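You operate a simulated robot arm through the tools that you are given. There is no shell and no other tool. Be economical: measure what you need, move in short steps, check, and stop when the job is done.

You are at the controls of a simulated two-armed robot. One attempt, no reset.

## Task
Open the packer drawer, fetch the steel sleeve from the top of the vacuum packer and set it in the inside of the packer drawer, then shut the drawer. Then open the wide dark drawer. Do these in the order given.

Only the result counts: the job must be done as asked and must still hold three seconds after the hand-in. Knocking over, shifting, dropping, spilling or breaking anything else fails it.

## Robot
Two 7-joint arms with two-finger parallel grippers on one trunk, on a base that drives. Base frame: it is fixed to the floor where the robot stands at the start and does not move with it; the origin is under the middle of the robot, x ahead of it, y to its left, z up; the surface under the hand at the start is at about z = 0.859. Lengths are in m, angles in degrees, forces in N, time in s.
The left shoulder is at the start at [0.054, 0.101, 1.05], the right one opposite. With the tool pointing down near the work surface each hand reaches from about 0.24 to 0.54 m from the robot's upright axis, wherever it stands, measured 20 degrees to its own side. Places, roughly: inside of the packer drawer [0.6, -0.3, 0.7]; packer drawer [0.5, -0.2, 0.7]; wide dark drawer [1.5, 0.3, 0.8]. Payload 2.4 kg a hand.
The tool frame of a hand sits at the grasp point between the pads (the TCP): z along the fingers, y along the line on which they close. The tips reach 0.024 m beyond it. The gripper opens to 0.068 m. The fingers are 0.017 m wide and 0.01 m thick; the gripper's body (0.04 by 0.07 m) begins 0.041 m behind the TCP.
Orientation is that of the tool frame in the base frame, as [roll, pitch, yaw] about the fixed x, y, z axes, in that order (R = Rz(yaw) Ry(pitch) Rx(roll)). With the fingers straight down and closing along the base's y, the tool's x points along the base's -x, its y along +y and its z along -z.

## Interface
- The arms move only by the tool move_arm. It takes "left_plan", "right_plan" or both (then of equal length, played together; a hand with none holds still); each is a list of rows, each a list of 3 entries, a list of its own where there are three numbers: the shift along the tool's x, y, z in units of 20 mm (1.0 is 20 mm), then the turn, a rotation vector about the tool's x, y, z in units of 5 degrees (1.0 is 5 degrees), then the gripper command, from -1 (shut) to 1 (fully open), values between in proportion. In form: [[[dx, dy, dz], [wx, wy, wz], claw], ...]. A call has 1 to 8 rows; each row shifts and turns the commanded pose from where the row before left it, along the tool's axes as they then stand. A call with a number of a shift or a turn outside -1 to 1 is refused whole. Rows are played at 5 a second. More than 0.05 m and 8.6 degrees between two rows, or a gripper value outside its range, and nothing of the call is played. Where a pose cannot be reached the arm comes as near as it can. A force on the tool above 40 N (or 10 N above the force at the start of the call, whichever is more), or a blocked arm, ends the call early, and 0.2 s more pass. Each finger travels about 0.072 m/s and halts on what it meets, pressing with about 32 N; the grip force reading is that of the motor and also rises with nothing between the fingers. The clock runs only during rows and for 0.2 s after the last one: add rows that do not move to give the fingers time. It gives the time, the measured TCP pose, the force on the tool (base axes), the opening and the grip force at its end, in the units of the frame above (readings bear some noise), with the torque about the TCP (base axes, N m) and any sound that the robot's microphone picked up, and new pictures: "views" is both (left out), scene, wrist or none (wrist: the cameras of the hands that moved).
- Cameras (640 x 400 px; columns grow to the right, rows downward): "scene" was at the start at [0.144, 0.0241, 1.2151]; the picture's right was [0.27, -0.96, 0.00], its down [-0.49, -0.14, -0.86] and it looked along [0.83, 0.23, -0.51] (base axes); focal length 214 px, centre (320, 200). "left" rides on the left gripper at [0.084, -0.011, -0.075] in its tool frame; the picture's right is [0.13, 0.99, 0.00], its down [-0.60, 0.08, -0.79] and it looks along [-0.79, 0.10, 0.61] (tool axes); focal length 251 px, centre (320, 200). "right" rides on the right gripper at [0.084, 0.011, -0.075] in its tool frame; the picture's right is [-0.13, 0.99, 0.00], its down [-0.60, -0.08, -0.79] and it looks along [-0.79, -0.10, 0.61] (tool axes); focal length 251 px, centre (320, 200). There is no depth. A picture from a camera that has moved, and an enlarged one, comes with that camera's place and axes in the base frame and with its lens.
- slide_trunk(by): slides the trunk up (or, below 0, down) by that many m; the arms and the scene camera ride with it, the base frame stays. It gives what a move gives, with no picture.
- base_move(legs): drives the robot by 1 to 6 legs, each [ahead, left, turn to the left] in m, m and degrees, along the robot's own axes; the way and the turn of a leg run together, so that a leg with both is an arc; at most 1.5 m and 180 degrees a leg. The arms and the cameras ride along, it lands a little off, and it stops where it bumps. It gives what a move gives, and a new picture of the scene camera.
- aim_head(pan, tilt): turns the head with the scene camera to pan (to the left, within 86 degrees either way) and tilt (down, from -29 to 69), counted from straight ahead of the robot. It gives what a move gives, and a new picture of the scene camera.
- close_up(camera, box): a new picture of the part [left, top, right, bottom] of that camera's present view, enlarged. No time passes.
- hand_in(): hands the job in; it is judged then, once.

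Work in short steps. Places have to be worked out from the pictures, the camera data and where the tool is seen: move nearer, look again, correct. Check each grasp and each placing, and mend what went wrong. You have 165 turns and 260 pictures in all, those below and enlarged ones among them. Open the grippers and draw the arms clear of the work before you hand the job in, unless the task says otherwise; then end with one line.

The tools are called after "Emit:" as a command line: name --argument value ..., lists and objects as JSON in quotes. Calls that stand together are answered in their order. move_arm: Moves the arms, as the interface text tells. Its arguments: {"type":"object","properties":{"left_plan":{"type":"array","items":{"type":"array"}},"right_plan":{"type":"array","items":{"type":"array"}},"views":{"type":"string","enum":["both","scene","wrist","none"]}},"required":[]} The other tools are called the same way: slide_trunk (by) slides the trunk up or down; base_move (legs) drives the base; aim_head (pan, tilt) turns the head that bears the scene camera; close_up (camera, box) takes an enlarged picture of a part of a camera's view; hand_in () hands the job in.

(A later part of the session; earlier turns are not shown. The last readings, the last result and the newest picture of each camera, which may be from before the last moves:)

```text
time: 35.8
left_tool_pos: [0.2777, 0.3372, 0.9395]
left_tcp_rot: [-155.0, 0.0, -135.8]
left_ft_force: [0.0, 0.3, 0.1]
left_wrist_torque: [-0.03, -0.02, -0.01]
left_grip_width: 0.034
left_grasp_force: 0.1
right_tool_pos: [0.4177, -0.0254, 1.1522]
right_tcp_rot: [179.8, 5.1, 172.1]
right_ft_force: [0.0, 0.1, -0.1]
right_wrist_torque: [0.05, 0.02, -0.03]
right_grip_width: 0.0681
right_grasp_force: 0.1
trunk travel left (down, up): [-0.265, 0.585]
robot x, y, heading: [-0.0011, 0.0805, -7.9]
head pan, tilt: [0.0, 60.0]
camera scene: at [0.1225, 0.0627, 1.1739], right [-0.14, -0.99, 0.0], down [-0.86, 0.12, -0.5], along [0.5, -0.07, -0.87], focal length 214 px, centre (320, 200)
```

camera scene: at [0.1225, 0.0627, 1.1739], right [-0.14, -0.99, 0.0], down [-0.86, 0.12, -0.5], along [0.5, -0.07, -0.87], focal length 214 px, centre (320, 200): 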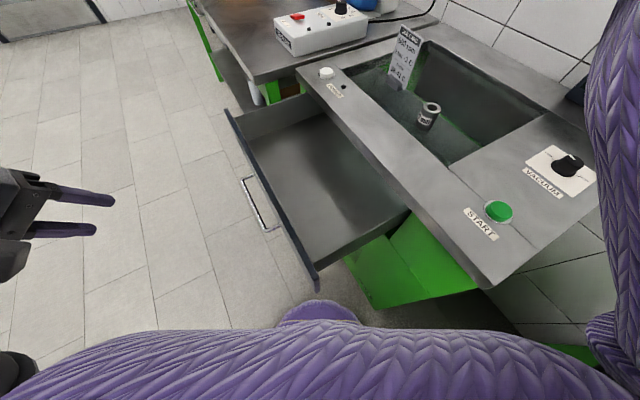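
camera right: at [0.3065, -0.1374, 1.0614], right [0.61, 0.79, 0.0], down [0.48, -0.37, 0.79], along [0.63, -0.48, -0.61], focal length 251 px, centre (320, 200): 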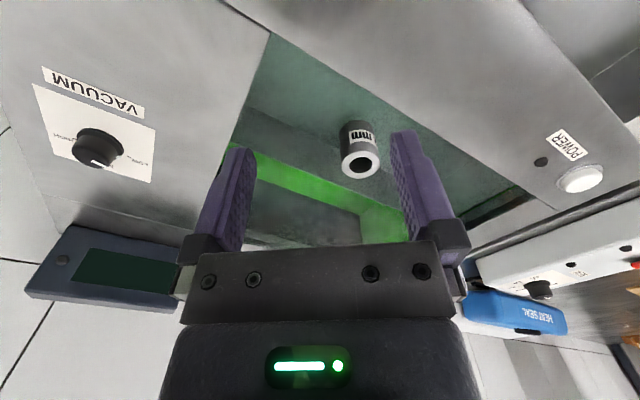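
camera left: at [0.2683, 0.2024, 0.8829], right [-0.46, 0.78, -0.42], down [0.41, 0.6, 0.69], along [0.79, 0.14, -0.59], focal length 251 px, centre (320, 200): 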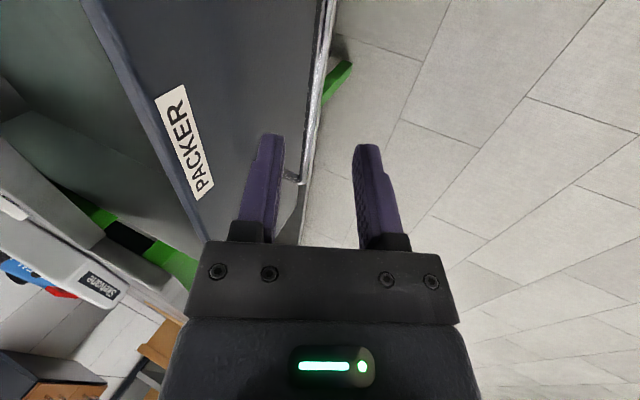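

The drawer stayed put. I level the right hand and bring it over the sleeve at a safe height.

Emit:
move_arm --right_plan '[[[-0.34, -1, 0], [0, 1, 0], 1], [[-0.34, -1, 0.6], [0, 0, 0], 1], [[-0.34, -1, 0.6], [0, 0, 0], 1], [[-0.34, -1, 0.6], [0, 0, 0], 1], [[-0.34, -1, 0.6], [0, 0, 0], 1], [[-0.34, -1, 0.6], [0, 0, 0], 1], [[-0.34, -1, 0.6], [0, 0, 0], 1], [[-0.34, -1, 0.6], [0, 0, 0], 1]]'

```text
time: 37.6
left_tool_pos: [0.2772, 0.3376, 0.9387]
left_tcp_rot: [-155.0, -0.1, -135.7]
left_ft_force: [-0.5, -0.3, -0.9]
left_wrist_torque: [-0.03, 0.05, 0.02]
left_grip_width: 0.0341
left_grasp_force: 0.1
right_tool_pos: [0.4371, -0.1893, 1.061]
right_tcp_rot: [-179.9, 0.2, 172.2]
right_ft_force: [-0.1, -0.8, -0.3]
right_wrist_torque: [0.02, 0.01, -0.01]
right_grip_width: 0.0679
right_grasp_force: 0.0
right hand out of reach, approached as far as the arm can: row 1
trunk travel left (down, up): [-0.265, 0.585]
robot x, y, heading: [-0.0038, 0.0801, -7.7]
head pan, tilt: [0.0, 60.0]
camera scene: at [0.1225, 0.0625, 1.1739], right [-0.14, -0.99, 0.0], down [-0.86, 0.12, -0.5], along [0.49, -0.07, -0.87], focal length 214 px, centre (320, 200)
camera right: at [0.3559, -0.1675, 1.1356], right [0.26, 0.96, 0.0], down [0.59, -0.16, 0.79], along [0.77, -0.21, -0.61], focal length 251 px, centre (320, 200)
```

scene: 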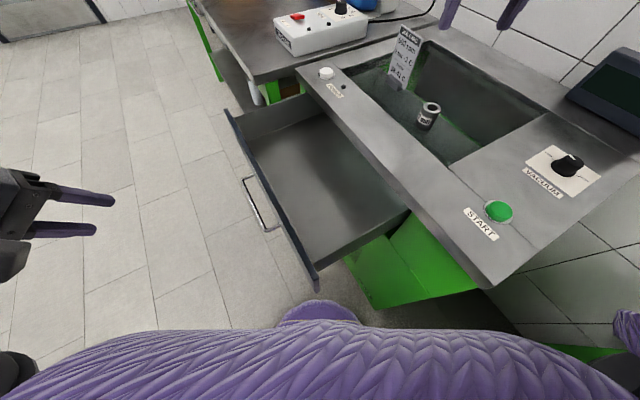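
right: 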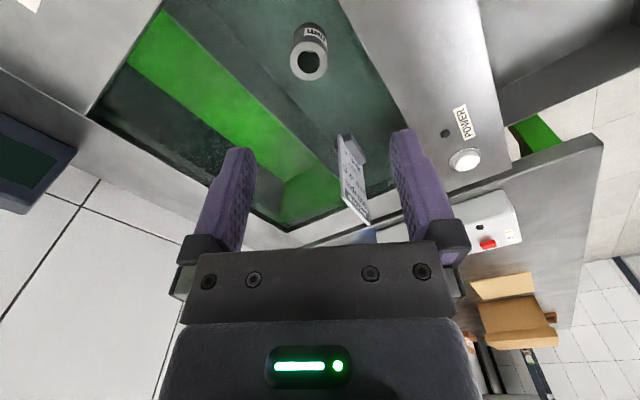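

The wrist view puts the sleeve at about (0.453, -0.203). I descend to just above it.

Emit:
move_arm --right_plan '[[[-0.4, -0.27, 1], [0, 0, 0], 1], [[-0.4, -0.27, 1], [0, 0, 0], 1], [[0, 0, 1], [0, 0, 0], 1], [[0, 0, 1], [0, 0, 0], 1], [[0, 0, 1], [0, 0, 0], 1], [[0, 0, 0], [0, 0, 0], 1]]' --views "wrist"

```text
time: 39.0
left_tool_pos: [0.2775, 0.3378, 0.9384]
left_tcp_rot: [-155.0, 0.0, -135.8]
left_ft_force: [0.2, -0.3, 0.4]
left_wrist_torque: [0.03, 0.02, 0.0]
left_grip_width: 0.0341
left_grasp_force: 0.0
right_tool_pos: [0.4526, -0.2016, 0.9593]
right_tcp_rot: [-179.9, 0.2, 172.1]
right_ft_force: [0.3, 0.4, 0.2]
right_wrist_torque: [0.02, 0.02, -0.06]
right_grip_width: 0.068
right_grasp_force: 0.1
trunk travel left (down, up): [-0.265, 0.585]
robot x, y, heading: [-0.0016, 0.0779, -7.7]
head pan, tilt: [0.0, 60.0]
camera right: at [0.3707, -0.1799, 1.0352], right [0.26, 0.96, 0.0], down [0.59, -0.16, 0.79], along [0.77, -0.21, -0.61], focal length 251 px, centre (320, 200)
```

right: 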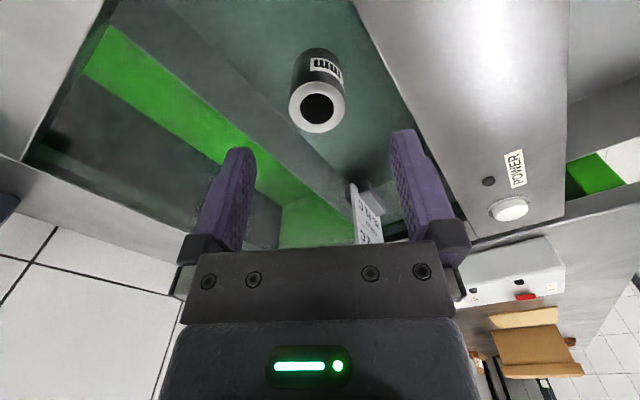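

The sleeve is centred to within 3 mm. I descend 72 mm around it.

Emit:
move_arm --right_plan '[[[0, -0.1, 0.9], [0, 0, 0], 1], [[0, 0, 0.9], [0, 0, 0], 1], [[0, 0, 0.9], [0, 0, 0], 1], [[0, 0, 0.9], [0, 0, 0], 1], [[0, 0, 0], [0, 0, 0], 1]]' --views "both"

```text
time: 40.2
left_tool_pos: [0.2772, 0.3371, 0.9391]
left_tcp_rot: [-155.0, 0.0, -135.8]
left_ft_force: [0.1, 0.0, -0.3]
left_wrist_torque: [0.0, 0.02, 0.0]
left_grip_width: 0.0341
left_grasp_force: 0.1
right_tool_pos: [0.4518, -0.2045, 0.8905]
right_tcp_rot: [180.0, 0.2, 172.1]
right_ft_force: [0.3, 0.7, 0.5]
right_wrist_torque: [0.01, 0.04, 0.01]
right_grip_width: 0.0679
right_grasp_force: 0.0
trunk travel left (down, up): [-0.265, 0.585]
robot x, y, heading: [0.0005, 0.0794, -7.9]
head pan, tilt: [0.0, 60.0]
camera scene: at [0.1225, 0.0625, 1.1739], right [-0.14, -0.99, 0.0], down [-0.86, 0.12, -0.5], along [0.49, -0.07, -0.87], focal length 214 px, centre (320, 200)
camera right: at [0.3712, -0.1828, 0.9642], right [0.26, 0.96, 0.0], down [0.58, -0.16, 0.79], along [0.77, -0.21, -0.61], focal length 251 px, centre (320, 200)
```

scene: 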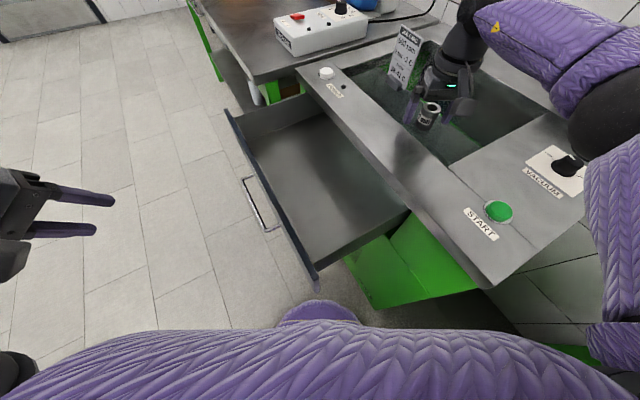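
right: 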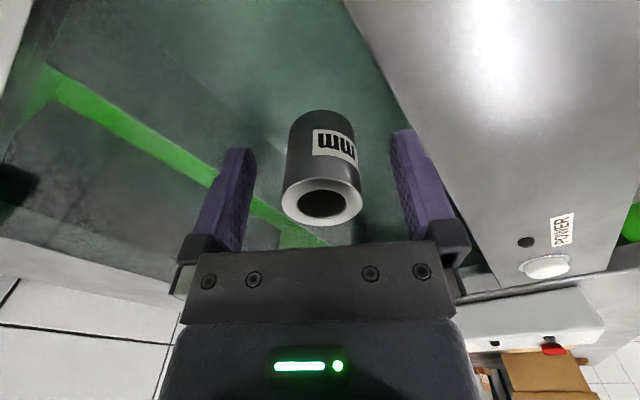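

The sleeve is centred between the fingers. I close.

Emit:
move_arm --right_plan '[[[0, 0, 0.1], [0, 0, 0], 0], [[0, 0, 0], [0, 0, 0], -1], [[0, 0, 0], [0, 0, 0], -1], [[0, 0, 0], [0, 0, 0], -1]]' --views "wrist"

```text
time: 41.2
left_tool_pos: [0.277, 0.3385, 0.9393]
left_tcp_rot: [-155.0, 0.0, -135.8]
left_ft_force: [-0.6, -0.7, -0.4]
left_wrist_torque: [-0.02, -0.02, -0.04]
left_grip_width: 0.034
left_grasp_force: 0.1
right_tool_pos: [0.454, -0.2034, 0.8877]
right_tcp_rot: [180.0, 0.1, 172.1]
right_ft_force: [0.6, 0.2, 0.2]
right_wrist_torque: [0.0, 0.0, -0.01]
right_grip_width: 0.0333
right_grasp_force: 32.5
trunk travel left (down, up): [-0.265, 0.585]
robot x, y, heading: [-0.0051, 0.0794, -7.8]
head pan, tilt: [0.0, 60.0]
camera right: at [0.3709, -0.1825, 0.963], right [0.26, 0.96, 0.0], down [0.59, -0.16, 0.79], along [0.77, -0.21, -0.61], focal length 251 px, centre (320, 200)
```

right: 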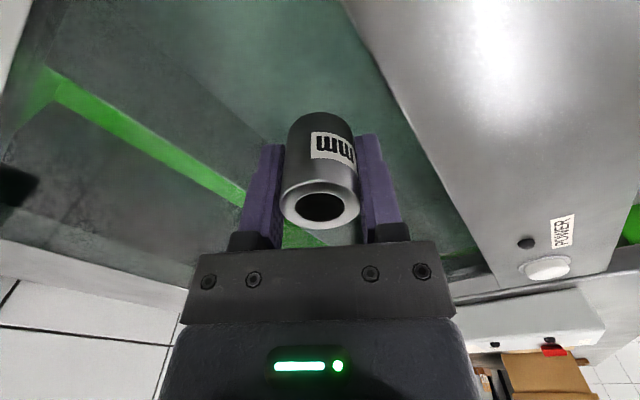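

The sleeve is held firmly. I lift it clear and enlarge the view of the drawer to plan the placing.

Emit:
move_arm --right_plan '[[[0, 0, -1], [0, 0, 0], -1], [[0, 0, -1], [0, 0, 0], -1], [[0, 0, -1], [0, 0, 0], -1], [[0, 0, -1], [0, 0, 0], -1], [[0, 0, -1], [0, 0, 0], -1], [[0, 0, 0], [0, 0, 0], -1]]' --views "wrist"

Emit:
close_up --camera "scene" --box '[200, 90, 440, 300]'

```text
time: 42.6
left_tool_pos: [0.2778, 0.3371, 0.9384]
left_tcp_rot: [-154.9, 0.1, -135.9]
left_ft_force: [0.3, 1.4, -0.1]
left_wrist_torque: [-0.03, 0.02, -0.02]
left_grip_width: 0.0342
left_grasp_force: 0.0
right_tool_pos: [0.4531, -0.2047, 0.9895]
right_tcp_rot: [-179.9, 0.1, 172.1]
right_ft_force: [-0.1, -0.1, -1.6]
right_wrist_torque: [-0.02, -0.01, -0.03]
right_grip_width: 0.0331
right_grasp_force: 31.8
trunk travel left (down, up): [-0.265, 0.585]
robot x, y, heading: [0.0027, 0.0831, -7.9]
head pan, tilt: [0.0, 60.0]
camera right: at [0.3712, -0.1833, 1.063], right [0.26, 0.96, 0.0], down [0.59, -0.16, 0.79], along [0.77, -0.21, -0.61], focal length 251 px, centre (320, 200)
```

right: 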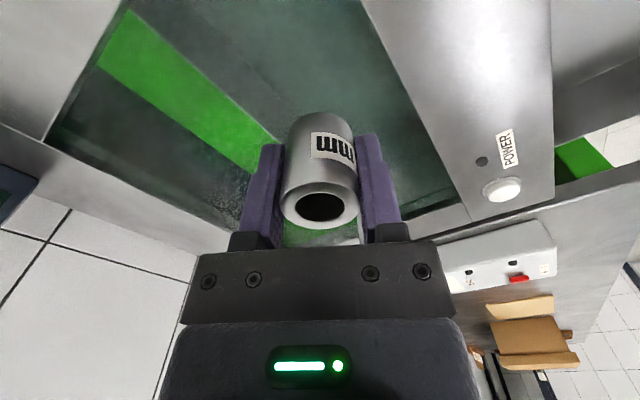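

```text
1.90 times, centred on (320, 195) of scene
camera zoom: at [0.1226, 0.0625, 1.1739], right [-0.14, -0.99, 0.0], down [-0.86, 0.12, -0.5], along [0.49, -0.07, -0.87], focal length 408 px, centre (320, 210)
```

zoom: 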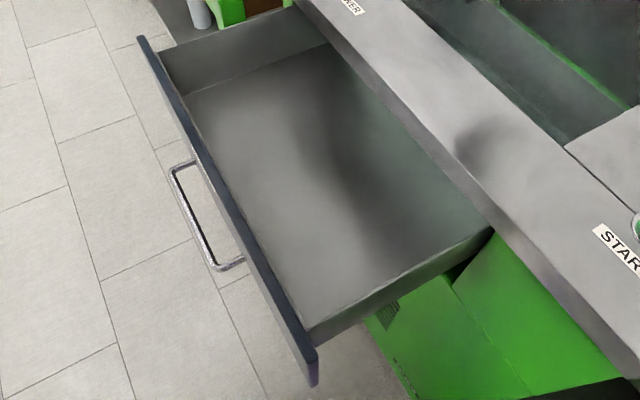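

I see the drawer interior between the panel and the countertop edge. I bring the held sleeve up and back a little, then turn the base left so the drawer falls on the right arm's side.

Emit:
move_arm --right_plan '[[[0, 0, -1], [0, 0, 0], -1], [[1, 0, -1], [0, 0, 0], -1], [[1, 0, 0], [0, 0, 0], -1], [[1, 0, 0], [0, 0, 0], -1]]' --views "none"

Emit:
base_move --legs '[[0, 0, 20]]'

```text
time: 43.6
left_tool_pos: [0.2776, 0.3384, 0.9377]
left_tcp_rot: [-155.0, 0.0, -135.8]
left_ft_force: [0.5, 0.4, -1.3]
left_wrist_torque: [0.01, 0.01, 0.0]
left_grip_width: 0.0343
left_grasp_force: 0.0
right_tool_pos: [0.3936, -0.1961, 1.0292]
right_tcp_rot: [-180.0, 0.1, 172.1]
right_ft_force: [-0.3, 0.0, -1.8]
right_wrist_torque: [0.01, 0.03, 0.0]
right_grip_width: 0.0331
right_grasp_force: 32.0
trunk travel left (down, up): [-0.265, 0.585]
robot x, y, heading: [0.0014, 0.0795, -7.9]
head pan, tilt: [0.0, 60.0]
```

```text
time: 45.0
left_tool_pos: [0.1734, 0.4172, 0.9382]
left_tcp_rot: [-154.9, 0.0, -116.0]
left_ft_force: [-1.0, -0.2, -0.7]
left_wrist_torque: [-0.02, 0.02, -0.02]
left_grip_width: 0.0342
left_grasp_force: 0.0
right_tool_pos: [0.4633, -0.0461, 1.0285]
right_tcp_rot: [-180.0, 0.0, -167.9]
right_ft_force: [0.0, -0.7, -2.1]
right_wrist_torque: [0.02, 0.02, 0.0]
right_grip_width: 0.033
right_grasp_force: 31.9
trunk travel left (down, up): [-0.265, 0.585]
robot x, y, heading: [-0.0006, 0.0797, 12.0]
head pan, tilt: [0.0, 60.0]
camera scene: at [0.121, 0.105, 1.1739], right [0.21, -0.98, 0.0], down [-0.85, -0.18, -0.5], along [0.49, 0.1, -0.87], focal length 214 px, centre (320, 200)
```

scene: 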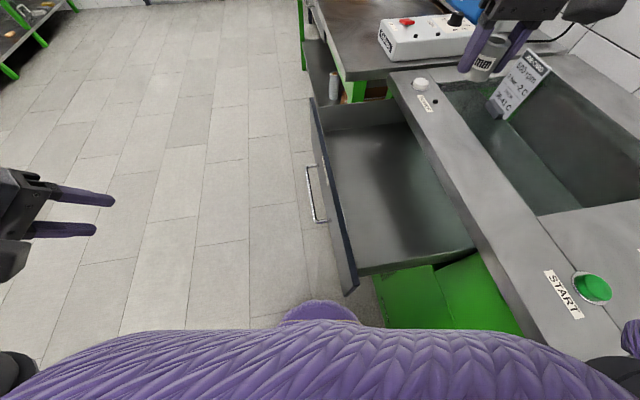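

The drawer interior is now in front of the right arm. I move the sleeve over (0.42, 0.02), midway between panel and countertop edge.

Emit:
move_arm --right_plan '[[[0.36, 0.92, 0], [0, 0, 0], -1], [[0.36, 0.92, 0], [0, 0, 0], -1], [[0.36, 0.92, 0], [0, 0, 0], -1], [[0.36, 0.92, 0], [0, 0, 0], -1], [[0, 0, 1], [0, 0, 0], -1], [[0, 0, 1], [0, 0, 0], -1], [[0, 0, 1], [0, 0, 0], -1], [[0, 0, 0], [0, 0, 0], -1]]'

```text
time: 46.9
left_tool_pos: [0.1736, 0.4158, 0.9383]
left_tcp_rot: [-155.0, 0.0, -115.8]
left_ft_force: [0.2, 0.4, 0.2]
left_wrist_torque: [0.03, 0.02, 0.05]
left_grip_width: 0.0339
left_grasp_force: 0.1
right_tool_pos: [0.4209, 0.023, 0.969]
right_tcp_rot: [-180.0, 0.1, -168.0]
right_ft_force: [0.5, 0.7, -1.5]
right_wrist_torque: [-0.02, 0.01, 0.03]
right_grip_width: 0.033
right_grasp_force: 31.5
trunk travel left (down, up): [-0.265, 0.585]
robot x, y, heading: [0.002, 0.0791, 11.9]
head pan, tilt: [0.0, 60.0]
camera scene: at [0.1211, 0.1049, 1.1739], right [0.21, -0.98, 0.0], down [-0.85, -0.18, -0.5], along [0.49, 0.1, -0.87], focal length 214 px, centre (320, 200)
camera right: at [0.3364, 0.0141, 1.0431], right [-0.08, 1.0, 0.0], down [0.61, 0.05, 0.79], along [0.79, 0.06, -0.61], focal length 251 px, centre (320, 200)
```

scene: 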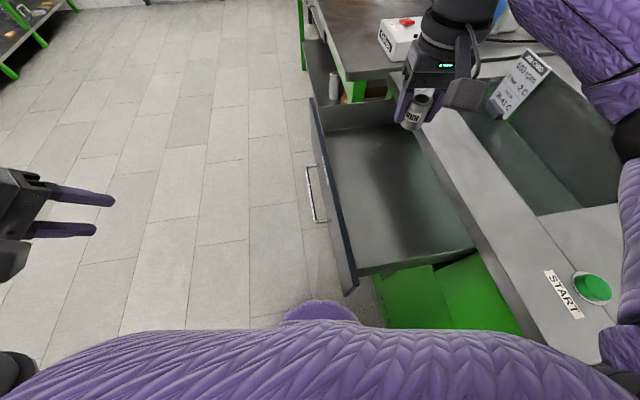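
right: 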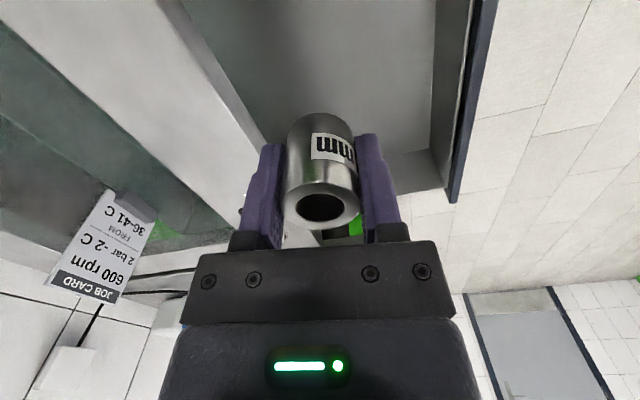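

The sleeve is over the open drawer with about 0.08 m clearance on each side. I lower the trunk.

Emit:
slide_trunk --by -0.13

Emit:
move_arm --right_plan '[[[0, 0, 0.5], [0, 0, 0], -1], [[0, 0, 0.5], [0, 0, 0], -1], [[0, 0, 0], [0, 0, 0], -1]]'

```text
time: 48.4
left_tool_pos: [0.1719, 0.4169, 0.8107]
left_tcp_rot: [-154.8, -0.1, -116.0]
left_ft_force: [0.0, 0.4, -1.1]
left_wrist_torque: [0.02, -0.01, -0.01]
left_grip_width: 0.0338
left_grasp_force: 0.0
right_tool_pos: [0.4192, 0.0203, 0.8438]
right_tcp_rot: [-179.9, 0.5, -168.0]
right_ft_force: [-0.7, -0.3, -2.0]
right_wrist_torque: [0.01, 0.0, 0.01]
right_grip_width: 0.0333
right_grasp_force: 32.0
trunk travel left (down, up): [-0.135, 0.715]
robot x, y, heading: [0.0026, 0.0789, 12.2]
head pan, tilt: [0.0, 60.0]
```

```text
time: 49.2
left_tool_pos: [0.1728, 0.4198, 0.809]
left_tcp_rot: [-153.9, -0.3, -115.5]
left_ft_force: [1.8, -0.2, 0.6]
left_wrist_torque: [0.04, 0.07, 0.0]
left_grip_width: 0.034
left_grasp_force: 0.1
right_tool_pos: [0.4228, 0.0248, 0.8317]
right_tcp_rot: [-179.1, 1.6, -167.6]
right_ft_force: [-1.1, 0.8, -2.1]
right_wrist_torque: [-0.03, -0.06, 0.01]
right_grip_width: 0.033
right_grasp_force: 32.1
trunk travel left (down, up): [-0.135, 0.715]
robot x, y, heading: [0.0144, 0.0728, 12.3]
head pan, tilt: [0.0, 60.0]
camera scene: at [0.1537, 0.1196, 1.0452], right [0.21, -0.98, 0.02], down [-0.84, -0.19, -0.51], along [0.5, 0.09, -0.86], focal length 214 px, centre (320, 200)
camera right: at [0.337, 0.0186, 0.904], right [-0.09, 1.0, -0.01], down [0.58, 0.06, 0.81], along [0.81, 0.06, -0.59], focal length 251 px, centre (320, 200)
```

scene: 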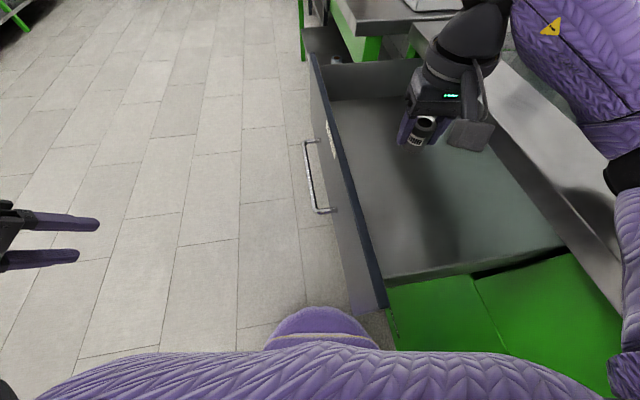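
right: 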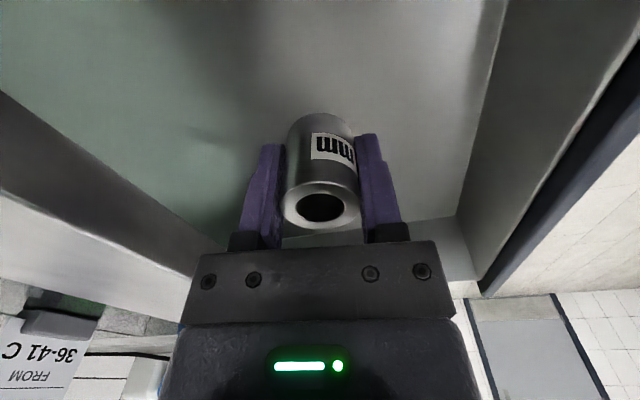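

The base tilted slightly, so the right elbow is pressing on the packer top. I raise the trunk at once.

Emit:
slide_trunk --by 0.08

Emit:
move_arm --right_plan '[[[0, 0, 0], [0, 0, 0], -1]]' --views "scene"

Emit:
aim_head --pan -50 --tilt 50

```text
time: 50.4
left_tool_pos: [0.1736, 0.4164, 0.8891]
left_tcp_rot: [-155.1, 0.0, -115.9]
left_ft_force: [-0.1, -0.5, 0.0]
left_wrist_torque: [0.02, -0.01, 0.0]
left_grip_width: 0.0343
left_grasp_force: 0.1
right_tool_pos: [0.4208, 0.0214, 0.8978]
right_tcp_rot: [-179.9, 0.2, -168.0]
right_ft_force: [0.9, -0.3, -1.9]
right_wrist_torque: [0.01, 0.01, 0.0]
right_grip_width: 0.0331
right_grasp_force: 31.6
trunk travel left (down, up): [-0.215, 0.635]
robot x, y, heading: [-0.0012, 0.0799, 11.8]
head pan, tilt: [0.0, 60.0]
```

```text
time: 50.8
left_tool_pos: [0.1733, 0.4169, 0.8886]
left_tcp_rot: [-155.0, 0.0, -115.9]
left_ft_force: [-0.2, 0.5, 0.5]
left_wrist_torque: [-0.02, -0.02, 0.02]
left_grip_width: 0.034
left_grasp_force: 0.2
right_tool_pos: [0.42, 0.02, 0.8987]
right_tcp_rot: [-179.9, 0.1, -167.9]
right_ft_force: [-0.4, 0.7, -1.4]
right_wrist_torque: [0.03, 0.0, 0.02]
right_grip_width: 0.0333
right_grasp_force: 31.9
trunk travel left (down, up): [-0.215, 0.635]
robot x, y, heading: [0.0009, 0.0797, 12.0]
head pan, tilt: [0.0, 60.0]
camera scene: at [0.1331, 0.1074, 1.123], right [0.21, -0.98, 0.0], down [-0.85, -0.18, -0.5], along [0.49, 0.1, -0.87], focal length 214 px, centre (320, 200)
```

scene: 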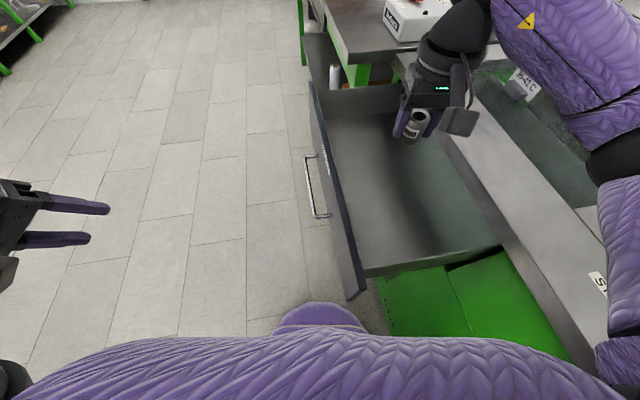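

```text
time: 52.0
left_tool_pos: [0.1719, 0.4167, 0.8884]
left_tcp_rot: [-155.0, -0.1, -115.9]
left_ft_force: [0.5, -0.2, 0.1]
left_wrist_torque: [0.03, -0.01, -0.02]
left_grip_width: 0.0337
left_grasp_force: 0.0
right_tool_pos: [0.4205, 0.0195, 0.8987]
right_tcp_rot: [179.9, 0.1, -168.0]
right_ft_force: [0.4, 0.4, -2.3]
right_wrist_torque: [0.02, -0.01, 0.01]
right_grip_width: 0.0331
right_grasp_force: 32.4
trunk travel left (down, up): [-0.215, 0.635]
robot x, y, heading: [0.001, 0.0782, 12.1]
head pan, tilt: [-50.0, 50.0]
camera scene: at [0.1284, 0.0463, 1.1356], right [-0.61, -0.79, 0.0], down [-0.6, 0.47, -0.64], along [0.51, -0.4, -0.77], focal length 214 px, centre (320, 200)
```

scene: 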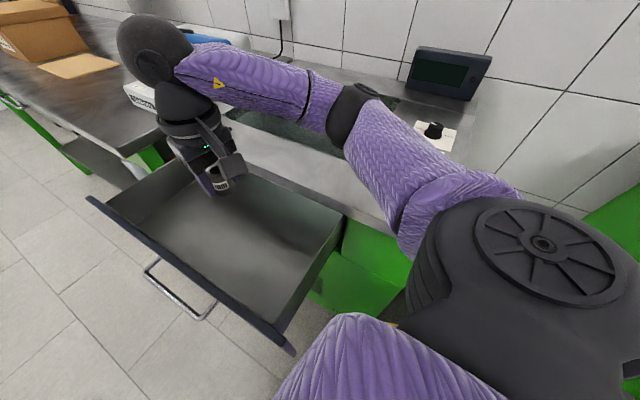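

The right upper arm lies too low over the packer top, so I will place from in front of the drawer instead. I raise the trunk, drive left into the free floor and turn to face the drawer.

Emit:
slide_trunk --by 0.1

Emit:
base_move --legs '[[0, 0.44, 0], [0, 0, -80]]'

Emit:
aim_head --pan 10 --tilt 45

```text
time: 53.3
left_tool_pos: [0.1729, 0.4173, 0.9889]
left_tcp_rot: [-155.0, -0.1, -115.8]
left_ft_force: [-0.2, -1.0, 0.2]
left_wrist_torque: [0.01, -0.02, -0.01]
left_grip_width: 0.0342
left_grasp_force: 0.0
right_tool_pos: [0.4214, 0.021, 0.9988]
right_tcp_rot: [-179.9, 0.1, -167.9]
right_ft_force: [-0.2, 0.4, -2.1]
right_wrist_torque: [-0.02, -0.04, 0.0]
right_grip_width: 0.0331
right_grasp_force: 31.6
trunk travel left (down, up): [-0.315, 0.535]
robot x, y, heading: [-0.0025, 0.078, 11.9]
head pan, tilt: [-50.0, 50.0]
```

```text
time: 59.4
left_tool_pos: [0.2726, 0.3821, 0.9885]
left_tcp_rot: [-155.0, 0.1, 162.9]
left_ft_force: [0.4, 0.6, -0.3]
left_wrist_torque: [0.01, 0.01, -0.01]
left_grip_width: 0.0338
left_grasp_force: 0.1
right_tool_pos: [-0.083, 0.0761, 0.999]
right_tcp_rot: [179.9, 0.1, 110.9]
right_ft_force: [-0.4, 1.0, -1.6]
right_wrist_torque: [0.02, -0.01, -0.01]
right_grip_width: 0.0331
right_grasp_force: 32.2
trunk travel left (down, up): [-0.315, 0.535]
robot x, y, heading: [-0.088, 0.5034, -69.3]
head pan, tilt: [-50.0, 50.0]
camera scene: at [-0.1083, 0.3909, 1.2371], right [-0.87, 0.49, 0.0], down [0.37, 0.67, -0.64], along [-0.31, -0.56, -0.77], focal length 214 px, centre (320, 200)
```

scene: 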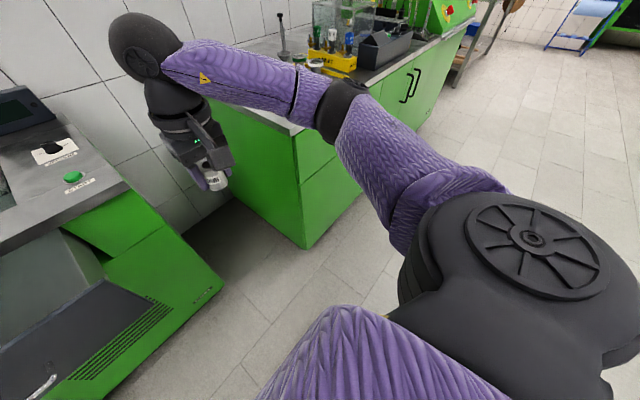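

```text
time: 60.7
left_tool_pos: [0.2723, 0.3824, 0.988]
left_tcp_rot: [-155.0, 0.0, 163.0]
left_ft_force: [0.1, 0.1, -0.4]
left_wrist_torque: [0.0, 0.0, -0.01]
left_grip_width: 0.034
left_grasp_force: 0.1
right_tool_pos: [-0.0829, 0.0776, 0.9999]
right_tcp_rot: [-180.0, 0.1, 110.8]
right_ft_force: [-0.3, 0.3, -3.0]
right_wrist_torque: [-0.01, -0.01, -0.02]
right_grip_width: 0.0332
right_grasp_force: 32.6
trunk travel left (down, up): [-0.315, 0.535]
robot x, y, heading: [-0.0867, 0.5011, -69.2]
head pan, tilt: [10.0, 45.0]
camera scene: at [-0.0291, 0.3883, 1.244], right [-0.86, -0.51, 0.0], down [-0.36, 0.61, -0.71], along [0.36, -0.61, -0.71], focal length 214 px, centre (320, 200)
```

scene: 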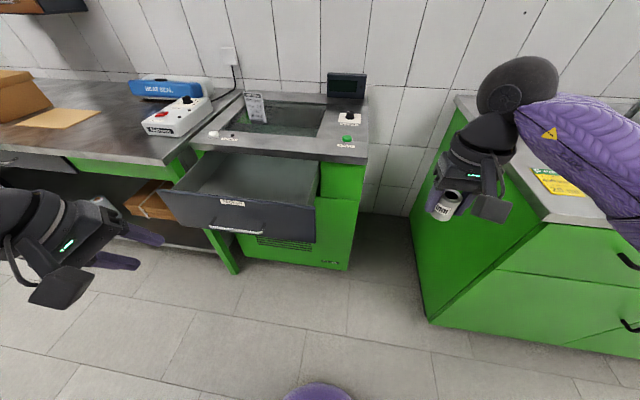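

I have a clear view of the open drawer. I drive left and ahead to stand in front of it.

Emit:
base_move --legs '[[0, 0.45, 0], [0.18, 0, 0]]'

Emit:
aim_head --pan -10 --tilt 60

```text
time: 64.5
left_tool_pos: [0.7634, 0.3785, 0.9881]
left_tcp_rot: [-155.0, 0.0, 163.2]
left_ft_force: [0.1, -0.2, -0.5]
left_wrist_torque: [0.0, -0.03, 0.03]
left_grip_width: 0.034
left_grasp_force: 0.0
right_tool_pos: [0.4099, 0.0739, 0.9985]
right_tcp_rot: [-179.8, 0.1, 111.1]
right_ft_force: [0.2, 0.3, -2.3]
right_wrist_torque: [0.02, 0.0, 0.01]
right_grip_width: 0.0332
right_grasp_force: 32.2
trunk travel left (down, up): [-0.315, 0.535]
robot x, y, heading: [0.4023, 0.5021, -68.7]
head pan, tilt: [10.0, 45.0]
camera scene: at [0.4619, 0.3847, 1.244], right [-0.86, -0.52, 0.0], down [-0.37, 0.61, -0.71], along [0.36, -0.61, -0.71], focal length 214 px, centre (320, 200)
```

scene: 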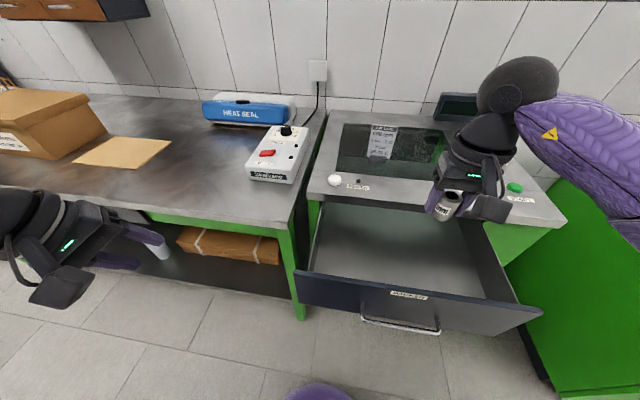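

```text
time: 65.4
left_tool_pos: [0.7631, 0.3801, 0.9878]
left_tcp_rot: [-155.0, -0.1, 163.2]
left_ft_force: [0.1, -0.3, -0.1]
left_wrist_torque: [-0.01, -0.01, 0.02]
left_grip_width: 0.0339
left_grasp_force: 0.1
right_tool_pos: [0.4108, 0.0737, 0.9984]
right_tcp_rot: [180.0, 0.1, 111.1]
right_ft_force: [0.0, -0.3, -2.6]
right_wrist_torque: [0.01, 0.0, -0.02]
right_grip_width: 0.0329
right_grasp_force: 32.1
trunk travel left (down, up): [-0.315, 0.535]
robot x, y, heading: [0.4042, 0.4983, -68.8]
head pan, tilt: [-10.0, 60.0]
camera scene: at [0.4327, 0.3892, 1.2246], right [-0.98, -0.19, 0.0], down [-0.17, 0.85, -0.5], along [0.1, -0.49, -0.87], focal length 214 px, centre (320, 200)
```

scene: 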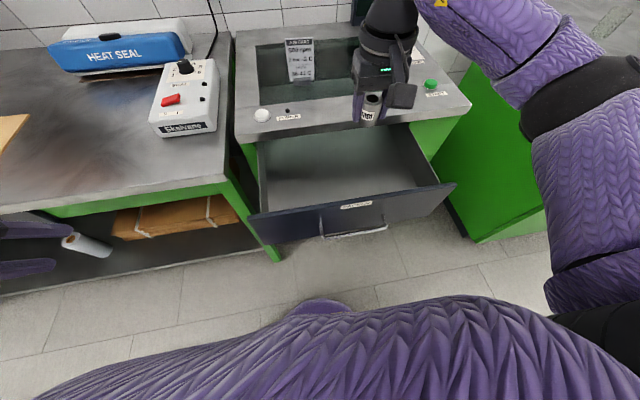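

The sleeve is nearly over the drawer's middle. I centre it over (0.44, 0.06) and lower with the arm first to keep the elbow high.

Emit:
move_arm --right_plan '[[[-0.6, 0.57, 1], [0, 0, 0], -1], [[-0.6, 0.57, 1], [0, 0, 0], -1], [[0, 0, 1], [0, 0, 0], -1], [[0, 0, 1], [0, 0, 0], -1], [[0, 0, 1], [0, 0, 0], -1], [[0, 0, 1], [0, 0, 0], -1], [[0, 0, 1], [0, 0, 0], -1], [[0, 0, 0], [0, 0, 0], -1]]'

```text
time: 67.2
left_tool_pos: [0.7635, 0.38, 0.9889]
left_tcp_rot: [-155.1, 0.0, 163.3]
left_ft_force: [0.2, 0.0, -0.2]
left_wrist_torque: [-0.01, 0.0, 0.0]
left_grip_width: 0.034
left_grasp_force: 0.0
right_tool_pos: [0.4409, 0.0601, 0.8584]
right_tcp_rot: [180.0, 0.1, 111.0]
right_ft_force: [-0.2, 0.3, -1.8]
right_wrist_torque: [0.0, 0.01, 0.04]
right_grip_width: 0.0328
right_grasp_force: 32.3
trunk travel left (down, up): [-0.315, 0.535]
robot x, y, heading: [0.4046, 0.4978, -68.9]
head pan, tilt: [-10.0, 60.0]
camera scene: at [0.4326, 0.3892, 1.2245], right [-0.98, -0.19, 0.0], down [-0.17, 0.85, -0.5], along [0.1, -0.49, -0.87], focal length 214 px, centre (320, 200)
camera right: at [0.4206, 0.1417, 0.9329], right [0.97, 0.24, 0.0], down [0.14, -0.59, 0.79], along [0.19, -0.77, -0.61], focal length 251 px, centre (320, 200)
```

scene: 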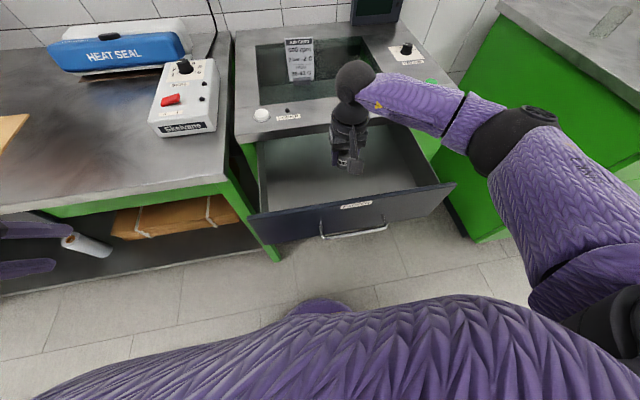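
right: 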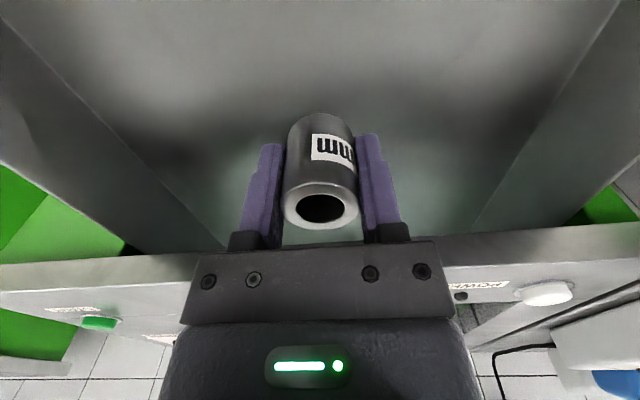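

This works well, with no limit hit. I continue down, watching the force.

Emit:
move_arm --right_plan '[[[0, 0, 1], [0, 0, 0], -1], [[0, 0, 1], [0, 0, 0], -1], [[0, 0, 1], [0, 0, 0], -1], [[0, 0, 1], [0, 0, 0], -1], [[0, 0, 1], [0, 0, 0], -1], [[0, 0, 0], [0, 0, 0], -1]]'

```text
time: 68.6
left_tool_pos: [0.763, 0.3807, 0.9898]
left_tcp_rot: [-154.9, 0.1, 163.1]
left_ft_force: [0.7, -0.3, 0.1]
left_wrist_torque: [0.01, 0.03, 0.0]
left_grip_width: 0.0341
left_grasp_force: 0.1
right_tool_pos: [0.4407, 0.0575, 0.7597]
right_tcp_rot: [180.0, 0.2, 111.0]
right_ft_force: [-4.6, -2.0, 26.8]
right_wrist_torque: [2.7, 0.69, 0.38]
right_grip_width: 0.0336
right_grasp_force: 32.5
trunk travel left (down, up): [-0.315, 0.535]
robot x, y, heading: [0.4048, 0.5013, -69.0]
head pan, tilt: [-10.0, 60.0]
camera scene: at [0.4321, 0.3906, 1.2251], right [-0.98, -0.19, 0.0], down [-0.17, 0.85, -0.5], along [0.1, -0.49, -0.87], focal length 214 px, centre (320, 200)
camera right: at [0.4207, 0.1399, 0.8345], right [0.97, 0.24, 0.0], down [0.14, -0.59, 0.8], along [0.19, -0.77, -0.61], focal length 251 px, centre (320, 200)
```

scene: 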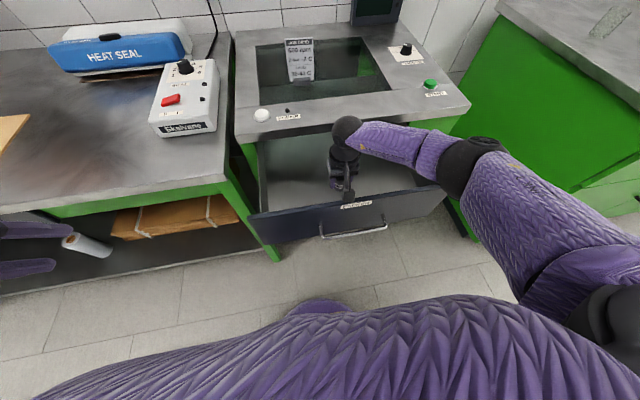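
right: 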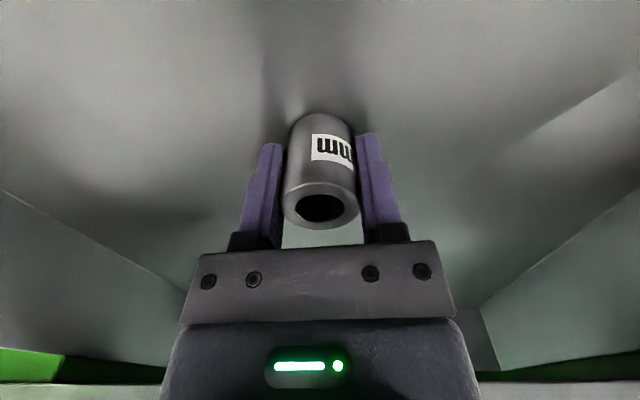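

The force sits about 0.1 m towards the robot, so the hand's camera housing touched the panel's top. I lift and turn the hand so the housing points along the drawer.

Emit:
move_arm --right_plan '[[[0, 0, -1], [0, 0, 0], -1], [[0, 0, -1], [0, 0, 0], -1], [[0, 0, -1], [0, 0, 0], -1], [[0, 0, 0], [0, 0, -1], -1], [[0, 0, 0], [0, 0, -1], -1], [[0, 0, 0], [0, 0, -1], -1], [[0, 0, 0], [0, 0, -1], -1], [[0, 0, 0], [0, 0, -1], -1]]' --views "none"

Emit:
move_arm --right_plan '[[[0, 0, 0], [0, 0, -1], -1], [[0, 0, 0], [0, 0, -1], -1], [[0, 0, 0], [0, 0, -1], -1], [[0, 0, 0], [0, 0, -1], -1], [[0, 0, 0], [0, 0, -1], -1], [[0, 0, 0], [0, 0, -1], -1], [[0, 0, 0], [0, 0, -1], -1], [[0, 0, 0], [0, 0, -1], -1]]'

```text
time: 70.4
left_tool_pos: [0.7623, 0.381, 0.9882]
left_tcp_rot: [-155.0, -0.1, 163.2]
left_ft_force: [0.4, -0.3, -0.5]
left_wrist_torque: [-0.02, -0.01, 0.01]
left_grip_width: 0.034
left_grasp_force: 0.0
right_tool_pos: [0.4399, 0.0585, 0.8186]
right_tcp_rot: [-179.9, 0.2, 136.2]
right_ft_force: [-0.7, 0.4, -2.1]
right_wrist_torque: [0.0, 0.0, -0.03]
right_grip_width: 0.0332
right_grasp_force: 32.0
trunk travel left (down, up): [-0.315, 0.535]
robot x, y, heading: [0.4049, 0.4969, -68.8]
head pan, tilt: [-10.0, 60.0]
```

```text
time: 72.2
left_tool_pos: [0.7629, 0.3796, 0.9885]
left_tcp_rot: [-155.0, -0.1, 163.2]
left_ft_force: [0.6, -0.2, -0.7]
left_wrist_torque: [0.0, -0.01, 0.0]
left_grip_width: 0.0339
left_grasp_force: 0.0
right_tool_pos: [0.4394, 0.0589, 0.8182]
right_tcp_rot: [-179.9, 0.1, 151.0]
right_ft_force: [0.4, 0.1, -2.4]
right_wrist_torque: [-0.01, 0.0, -0.02]
right_grip_width: 0.0332
right_grasp_force: 31.3
right hand out of reach, approached as far as the arm can: row 4, 5, 6, 7, 8
trunk travel left (down, up): [-0.315, 0.535]
robot x, y, heading: [0.4004, 0.5012, -68.8]
head pan, tilt: [-10.0, 60.0]
camera scene: at [0.4326, 0.3893, 1.2245], right [-0.98, -0.19, 0.0], down [-0.17, 0.85, -0.5], along [0.1, -0.49, -0.87], focal length 214 px, centre (320, 200)
camera right: at [0.3717, 0.1087, 0.8933], right [0.59, 0.8, 0.0], down [0.49, -0.36, 0.79], along [0.64, -0.47, -0.61], focal length 251 px, centre (320, 200)
```

scene: 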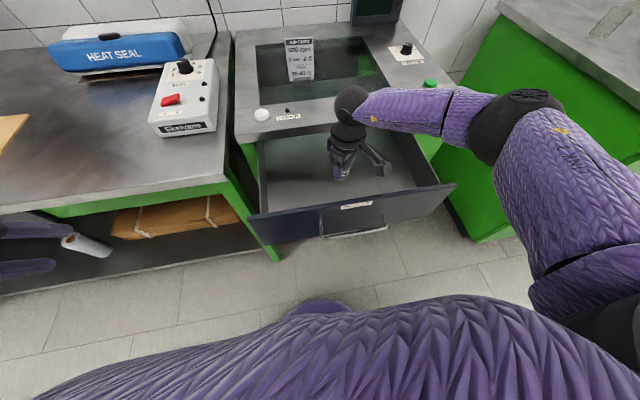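
right: 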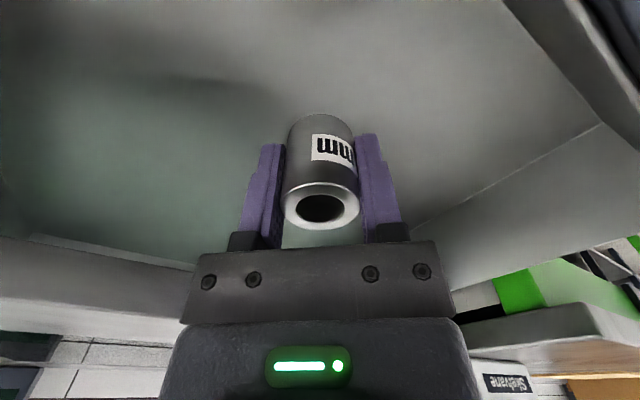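

The wrist stops at yaw 151°, so the housing still leans towards the panel. I shift 35 mm deeper and descend carefully.

Emit:
move_arm --right_plan '[[[-0.68, -0.55, 0], [0, 0, 0], -1], [[-0.68, -0.55, 0], [0, 0, 0], -1], [[0, 0, 1], [0, 0, 0], -1], [[0, 0, 1], [0, 0, 0], -1], [[0, 0, 0.5], [0, 0, 0], -1], [[0, 0, 0.5], [0, 0, 0], -1], [[0, 0, 0], [0, 0, 0], -1]]'

```text
time: 73.8
left_tool_pos: [0.7628, 0.379, 0.9897]
left_tcp_rot: [-155.0, 0.1, 163.2]
left_ft_force: [0.1, -0.4, -0.1]
left_wrist_torque: [0.0, -0.04, 0.0]
left_grip_width: 0.0342
left_grasp_force: 0.1
right_tool_pos: [0.439, 0.0595, 0.8102]
right_tcp_rot: [-179.9, 0.1, 150.9]
right_ft_force: [-0.8, 0.0, -1.8]
right_wrist_torque: [-0.01, -0.01, -0.01]
right_grip_width: 0.0331
right_grasp_force: 31.7
right hand out of reach, approached as far as the arm can: row 1, 2, 3, 4, 5, 6
trunk travel left (down, up): [-0.315, 0.535]
robot x, y, heading: [0.4011, 0.4953, -68.6]
head pan, tilt: [-10.0, 60.0]
camera scene: at [0.4326, 0.3893, 1.2245], right [-0.98, -0.19, 0.0], down [-0.17, 0.85, -0.5], along [0.1, -0.49, -0.87], focal length 214 px, centre (320, 200)
camera right: at [0.3715, 0.1091, 0.8832], right [0.59, 0.8, 0.0], down [0.49, -0.36, 0.79], along [0.64, -0.47, -0.61], focal length 251 px, centre (320, 200)
```

scene: 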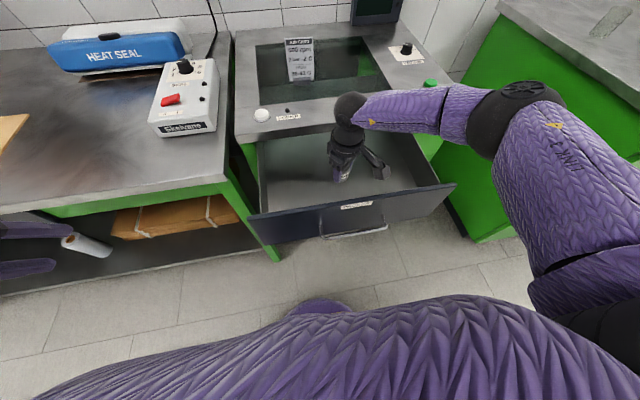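
right: 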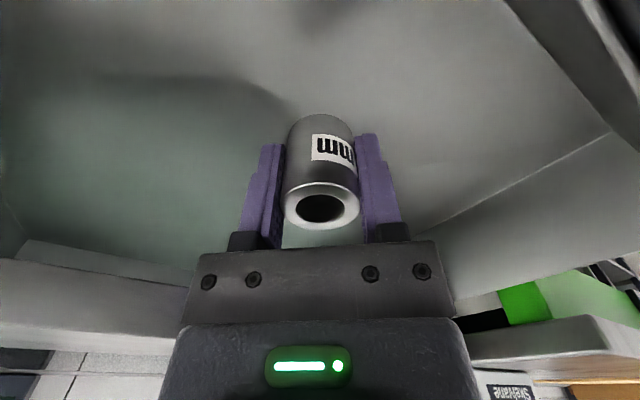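

That yaw is a joint limit. I turn the hand the other way, so the housing points towards the drawer's far end.

Emit:
move_arm --right_plan '[[[0, 0, -0.5], [0, 0, 1], -1], [[0, 0, 0], [0, 0, 1], -1], [[0, 0, 0], [0, 0, 1], -1], [[0, 0, 0], [0, 0, 1], -1], [[0, 0, 0], [0, 0, 1], -1], [[0, 0, 0], [0, 0, 1], -1], [[0, 0, 0], [0, 0, 1], -1], [[0, 0, 0], [0, 0, 1], -1]]' --views "none"

Emit:
move_arm --right_plan '[[[0, 0, 0], [0, 0, 1], -1], [[0, 0, 0], [0, 0, 1], -1], [[0, 0, 0], [0, 0, 1], -1], [[0, 0, 0], [0, 0, 1], -1], [[0, 0, 0], [0, 0, 1], -1], [[0, 0, 0], [0, 0, 1], -1], [[0, 0, 0], [0, 0, 1], -1], [[0, 0, 0], [0, 0, 1], -1]]' --views "none"

Emit:
move_arm --right_plan '[[[0, 0, 0], [0, 0, 1], -1], [[0, 0, 0], [0, 0, 1], -1], [[0, 0, 0], [0, 0, 1], -1], [[0, 0, 0], [0, 0, 1], -1], [[0, 0, 0], [0, 0, 1], -1], [[0, 0, 0], [0, 0, 1], -1], [[0, 0, 0], [0, 0, 1], -1], [[0, 0, 0], [0, 0, 0], -1]]'

```text
time: 75.6
left_tool_pos: [0.7619, 0.3795, 0.9884]
left_tcp_rot: [-155.0, 0.0, 163.3]
left_ft_force: [0.6, -0.5, 0.1]
left_wrist_torque: [0.01, -0.01, 0.0]
left_grip_width: 0.0342
left_grasp_force: 0.1
right_tool_pos: [0.4395, 0.059, 0.8185]
right_tcp_rot: [-180.0, 0.2, 110.9]
right_ft_force: [-0.7, -1.0, -2.1]
right_wrist_torque: [0.0, -0.01, -0.02]
right_grip_width: 0.0331
right_grasp_force: 32.6
trunk travel left (down, up): [-0.315, 0.535]
robot x, y, heading: [0.4018, 0.4969, -69.0]
head pan, tilt: [-10.0, 60.0]
```

```text
time: 77.4
left_tool_pos: [0.7639, 0.3798, 0.988]
left_tcp_rot: [-155.0, 0.0, 163.2]
left_ft_force: [0.3, -0.1, -0.9]
left_wrist_torque: [0.0, 0.0, 0.03]
left_grip_width: 0.0338
left_grasp_force: 0.0
right_tool_pos: [0.4392, 0.0578, 0.8173]
right_tcp_rot: [179.9, 0.1, 70.8]
right_ft_force: [0.0, 0.8, -1.7]
right_wrist_torque: [0.01, -0.02, 0.02]
right_grip_width: 0.0331
right_grasp_force: 32.1
trunk travel left (down, up): [-0.315, 0.535]
robot x, y, heading: [0.3989, 0.4969, -68.7]
head pan, tilt: [-10.0, 60.0]
```

```text
time: 79.2
left_tool_pos: [0.7623, 0.3796, 0.9886]
left_tcp_rot: [-155.0, 0.0, 163.2]
left_ft_force: [0.4, -0.2, -0.2]
left_wrist_torque: [-0.02, 0.02, -0.03]
left_grip_width: 0.0343
left_grasp_force: 0.1
right_tool_pos: [0.44, 0.0575, 0.8192]
right_tcp_rot: [179.9, 0.0, 35.9]
right_ft_force: [0.5, 0.3, -1.9]
right_wrist_torque: [0.01, 0.04, -0.04]
right_grip_width: 0.0329
right_grasp_force: 32.3
trunk travel left (down, up): [-0.315, 0.535]
robot x, y, heading: [0.4024, 0.498, -69.0]
head pan, tilt: [-10.0, 60.0]
camera scene: at [0.4326, 0.3893, 1.2245], right [-0.98, -0.19, 0.0], down [-0.17, 0.85, -0.5], along [0.1, -0.49, -0.87], focal length 214 px, centre (320, 200)
camera right: at [0.5147, 0.0975, 0.8933], right [0.48, -0.88, 0.0], down [-0.54, -0.29, 0.79], along [-0.7, -0.38, -0.61], focal length 251 px, centre (320, 200)
```

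scene: 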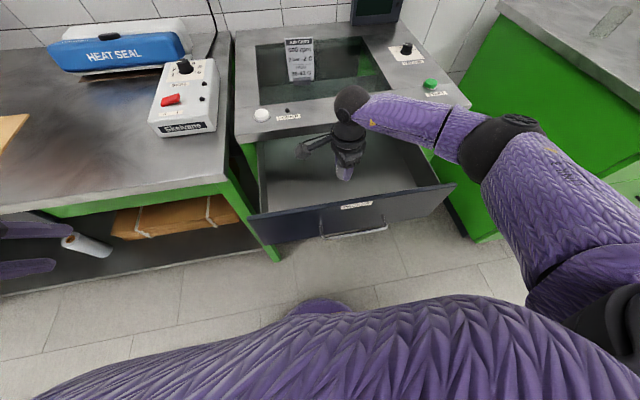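
right: 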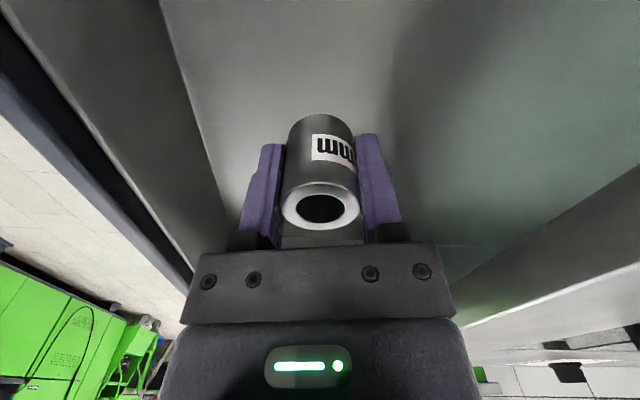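

The housing now points along the drawer, clear of the panel and countertop. I descend with the force watched.

Emit:
move_arm --right_plan '[[[0, 0, 1], [0, 0, 0], -1], [[0, 0, 1], [0, 0, 0], -1], [[0, 0, 1], [0, 0, 0], -1], [[0, 0, 0.5], [0, 0, 0], -1], [[0, 0, 0.5], [0, 0, 0], -1], [[0, 0, 0], [0, 0, 0], -1]]'

```text
time: 80.2
left_tool_pos: [0.7632, 0.381, 0.9898]
left_tcp_rot: [-155.0, 0.1, 163.1]
left_ft_force: [0.6, 0.5, -0.4]
left_wrist_torque: [0.05, 0.0, 0.0]
left_grip_width: 0.0337
left_grasp_force: 0.1
right_tool_pos: [0.4407, 0.0547, 0.7545]
right_tcp_rot: [179.2, 0.0, 35.9]
right_ft_force: [-1.2, -1.6, 25.6]
right_wrist_torque: [0.48, 0.38, 0.15]
right_grip_width: 0.0331
right_grasp_force: 31.7
trunk travel left (down, up): [-0.315, 0.535]
robot x, y, heading: [0.3998, 0.501, -69.0]
head pan, tilt: [-10.0, 60.0]
stopped in row 5 (right hand): the force on the tool passed its limit at 55 N (the readings are from after the stop); the commanded pose is now the measured one
camera scene: at [0.4324, 0.3904, 1.2249], right [-0.98, -0.19, 0.0], down [-0.17, 0.85, -0.5], along [0.1, -0.49, -0.87], focal length 214 px, centre (320, 200)
camera right: at [0.5155, 0.0961, 0.8291], right [0.48, -0.88, 0.01], down [-0.54, -0.28, 0.79], along [-0.69, -0.38, -0.61], focal length 251 px, centre (320, 200)
```

scene: 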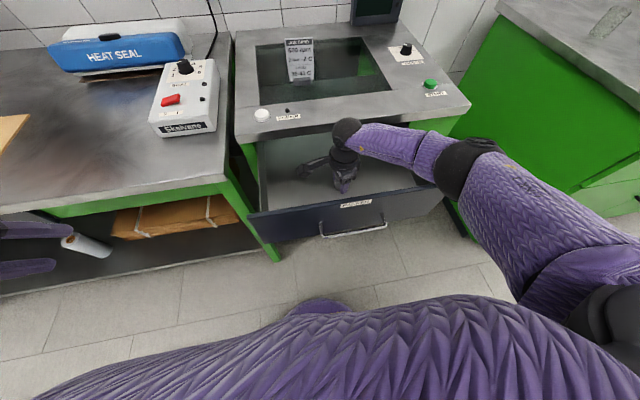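
right: 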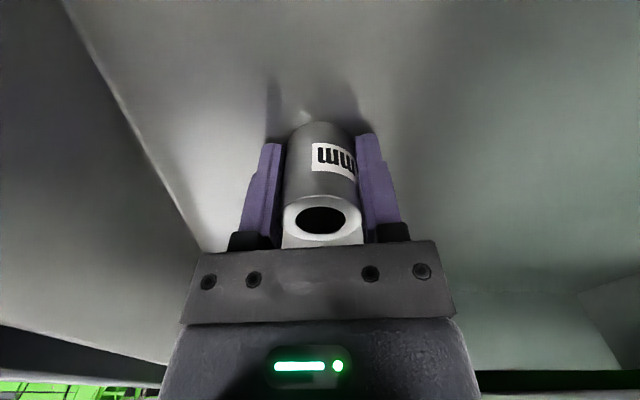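

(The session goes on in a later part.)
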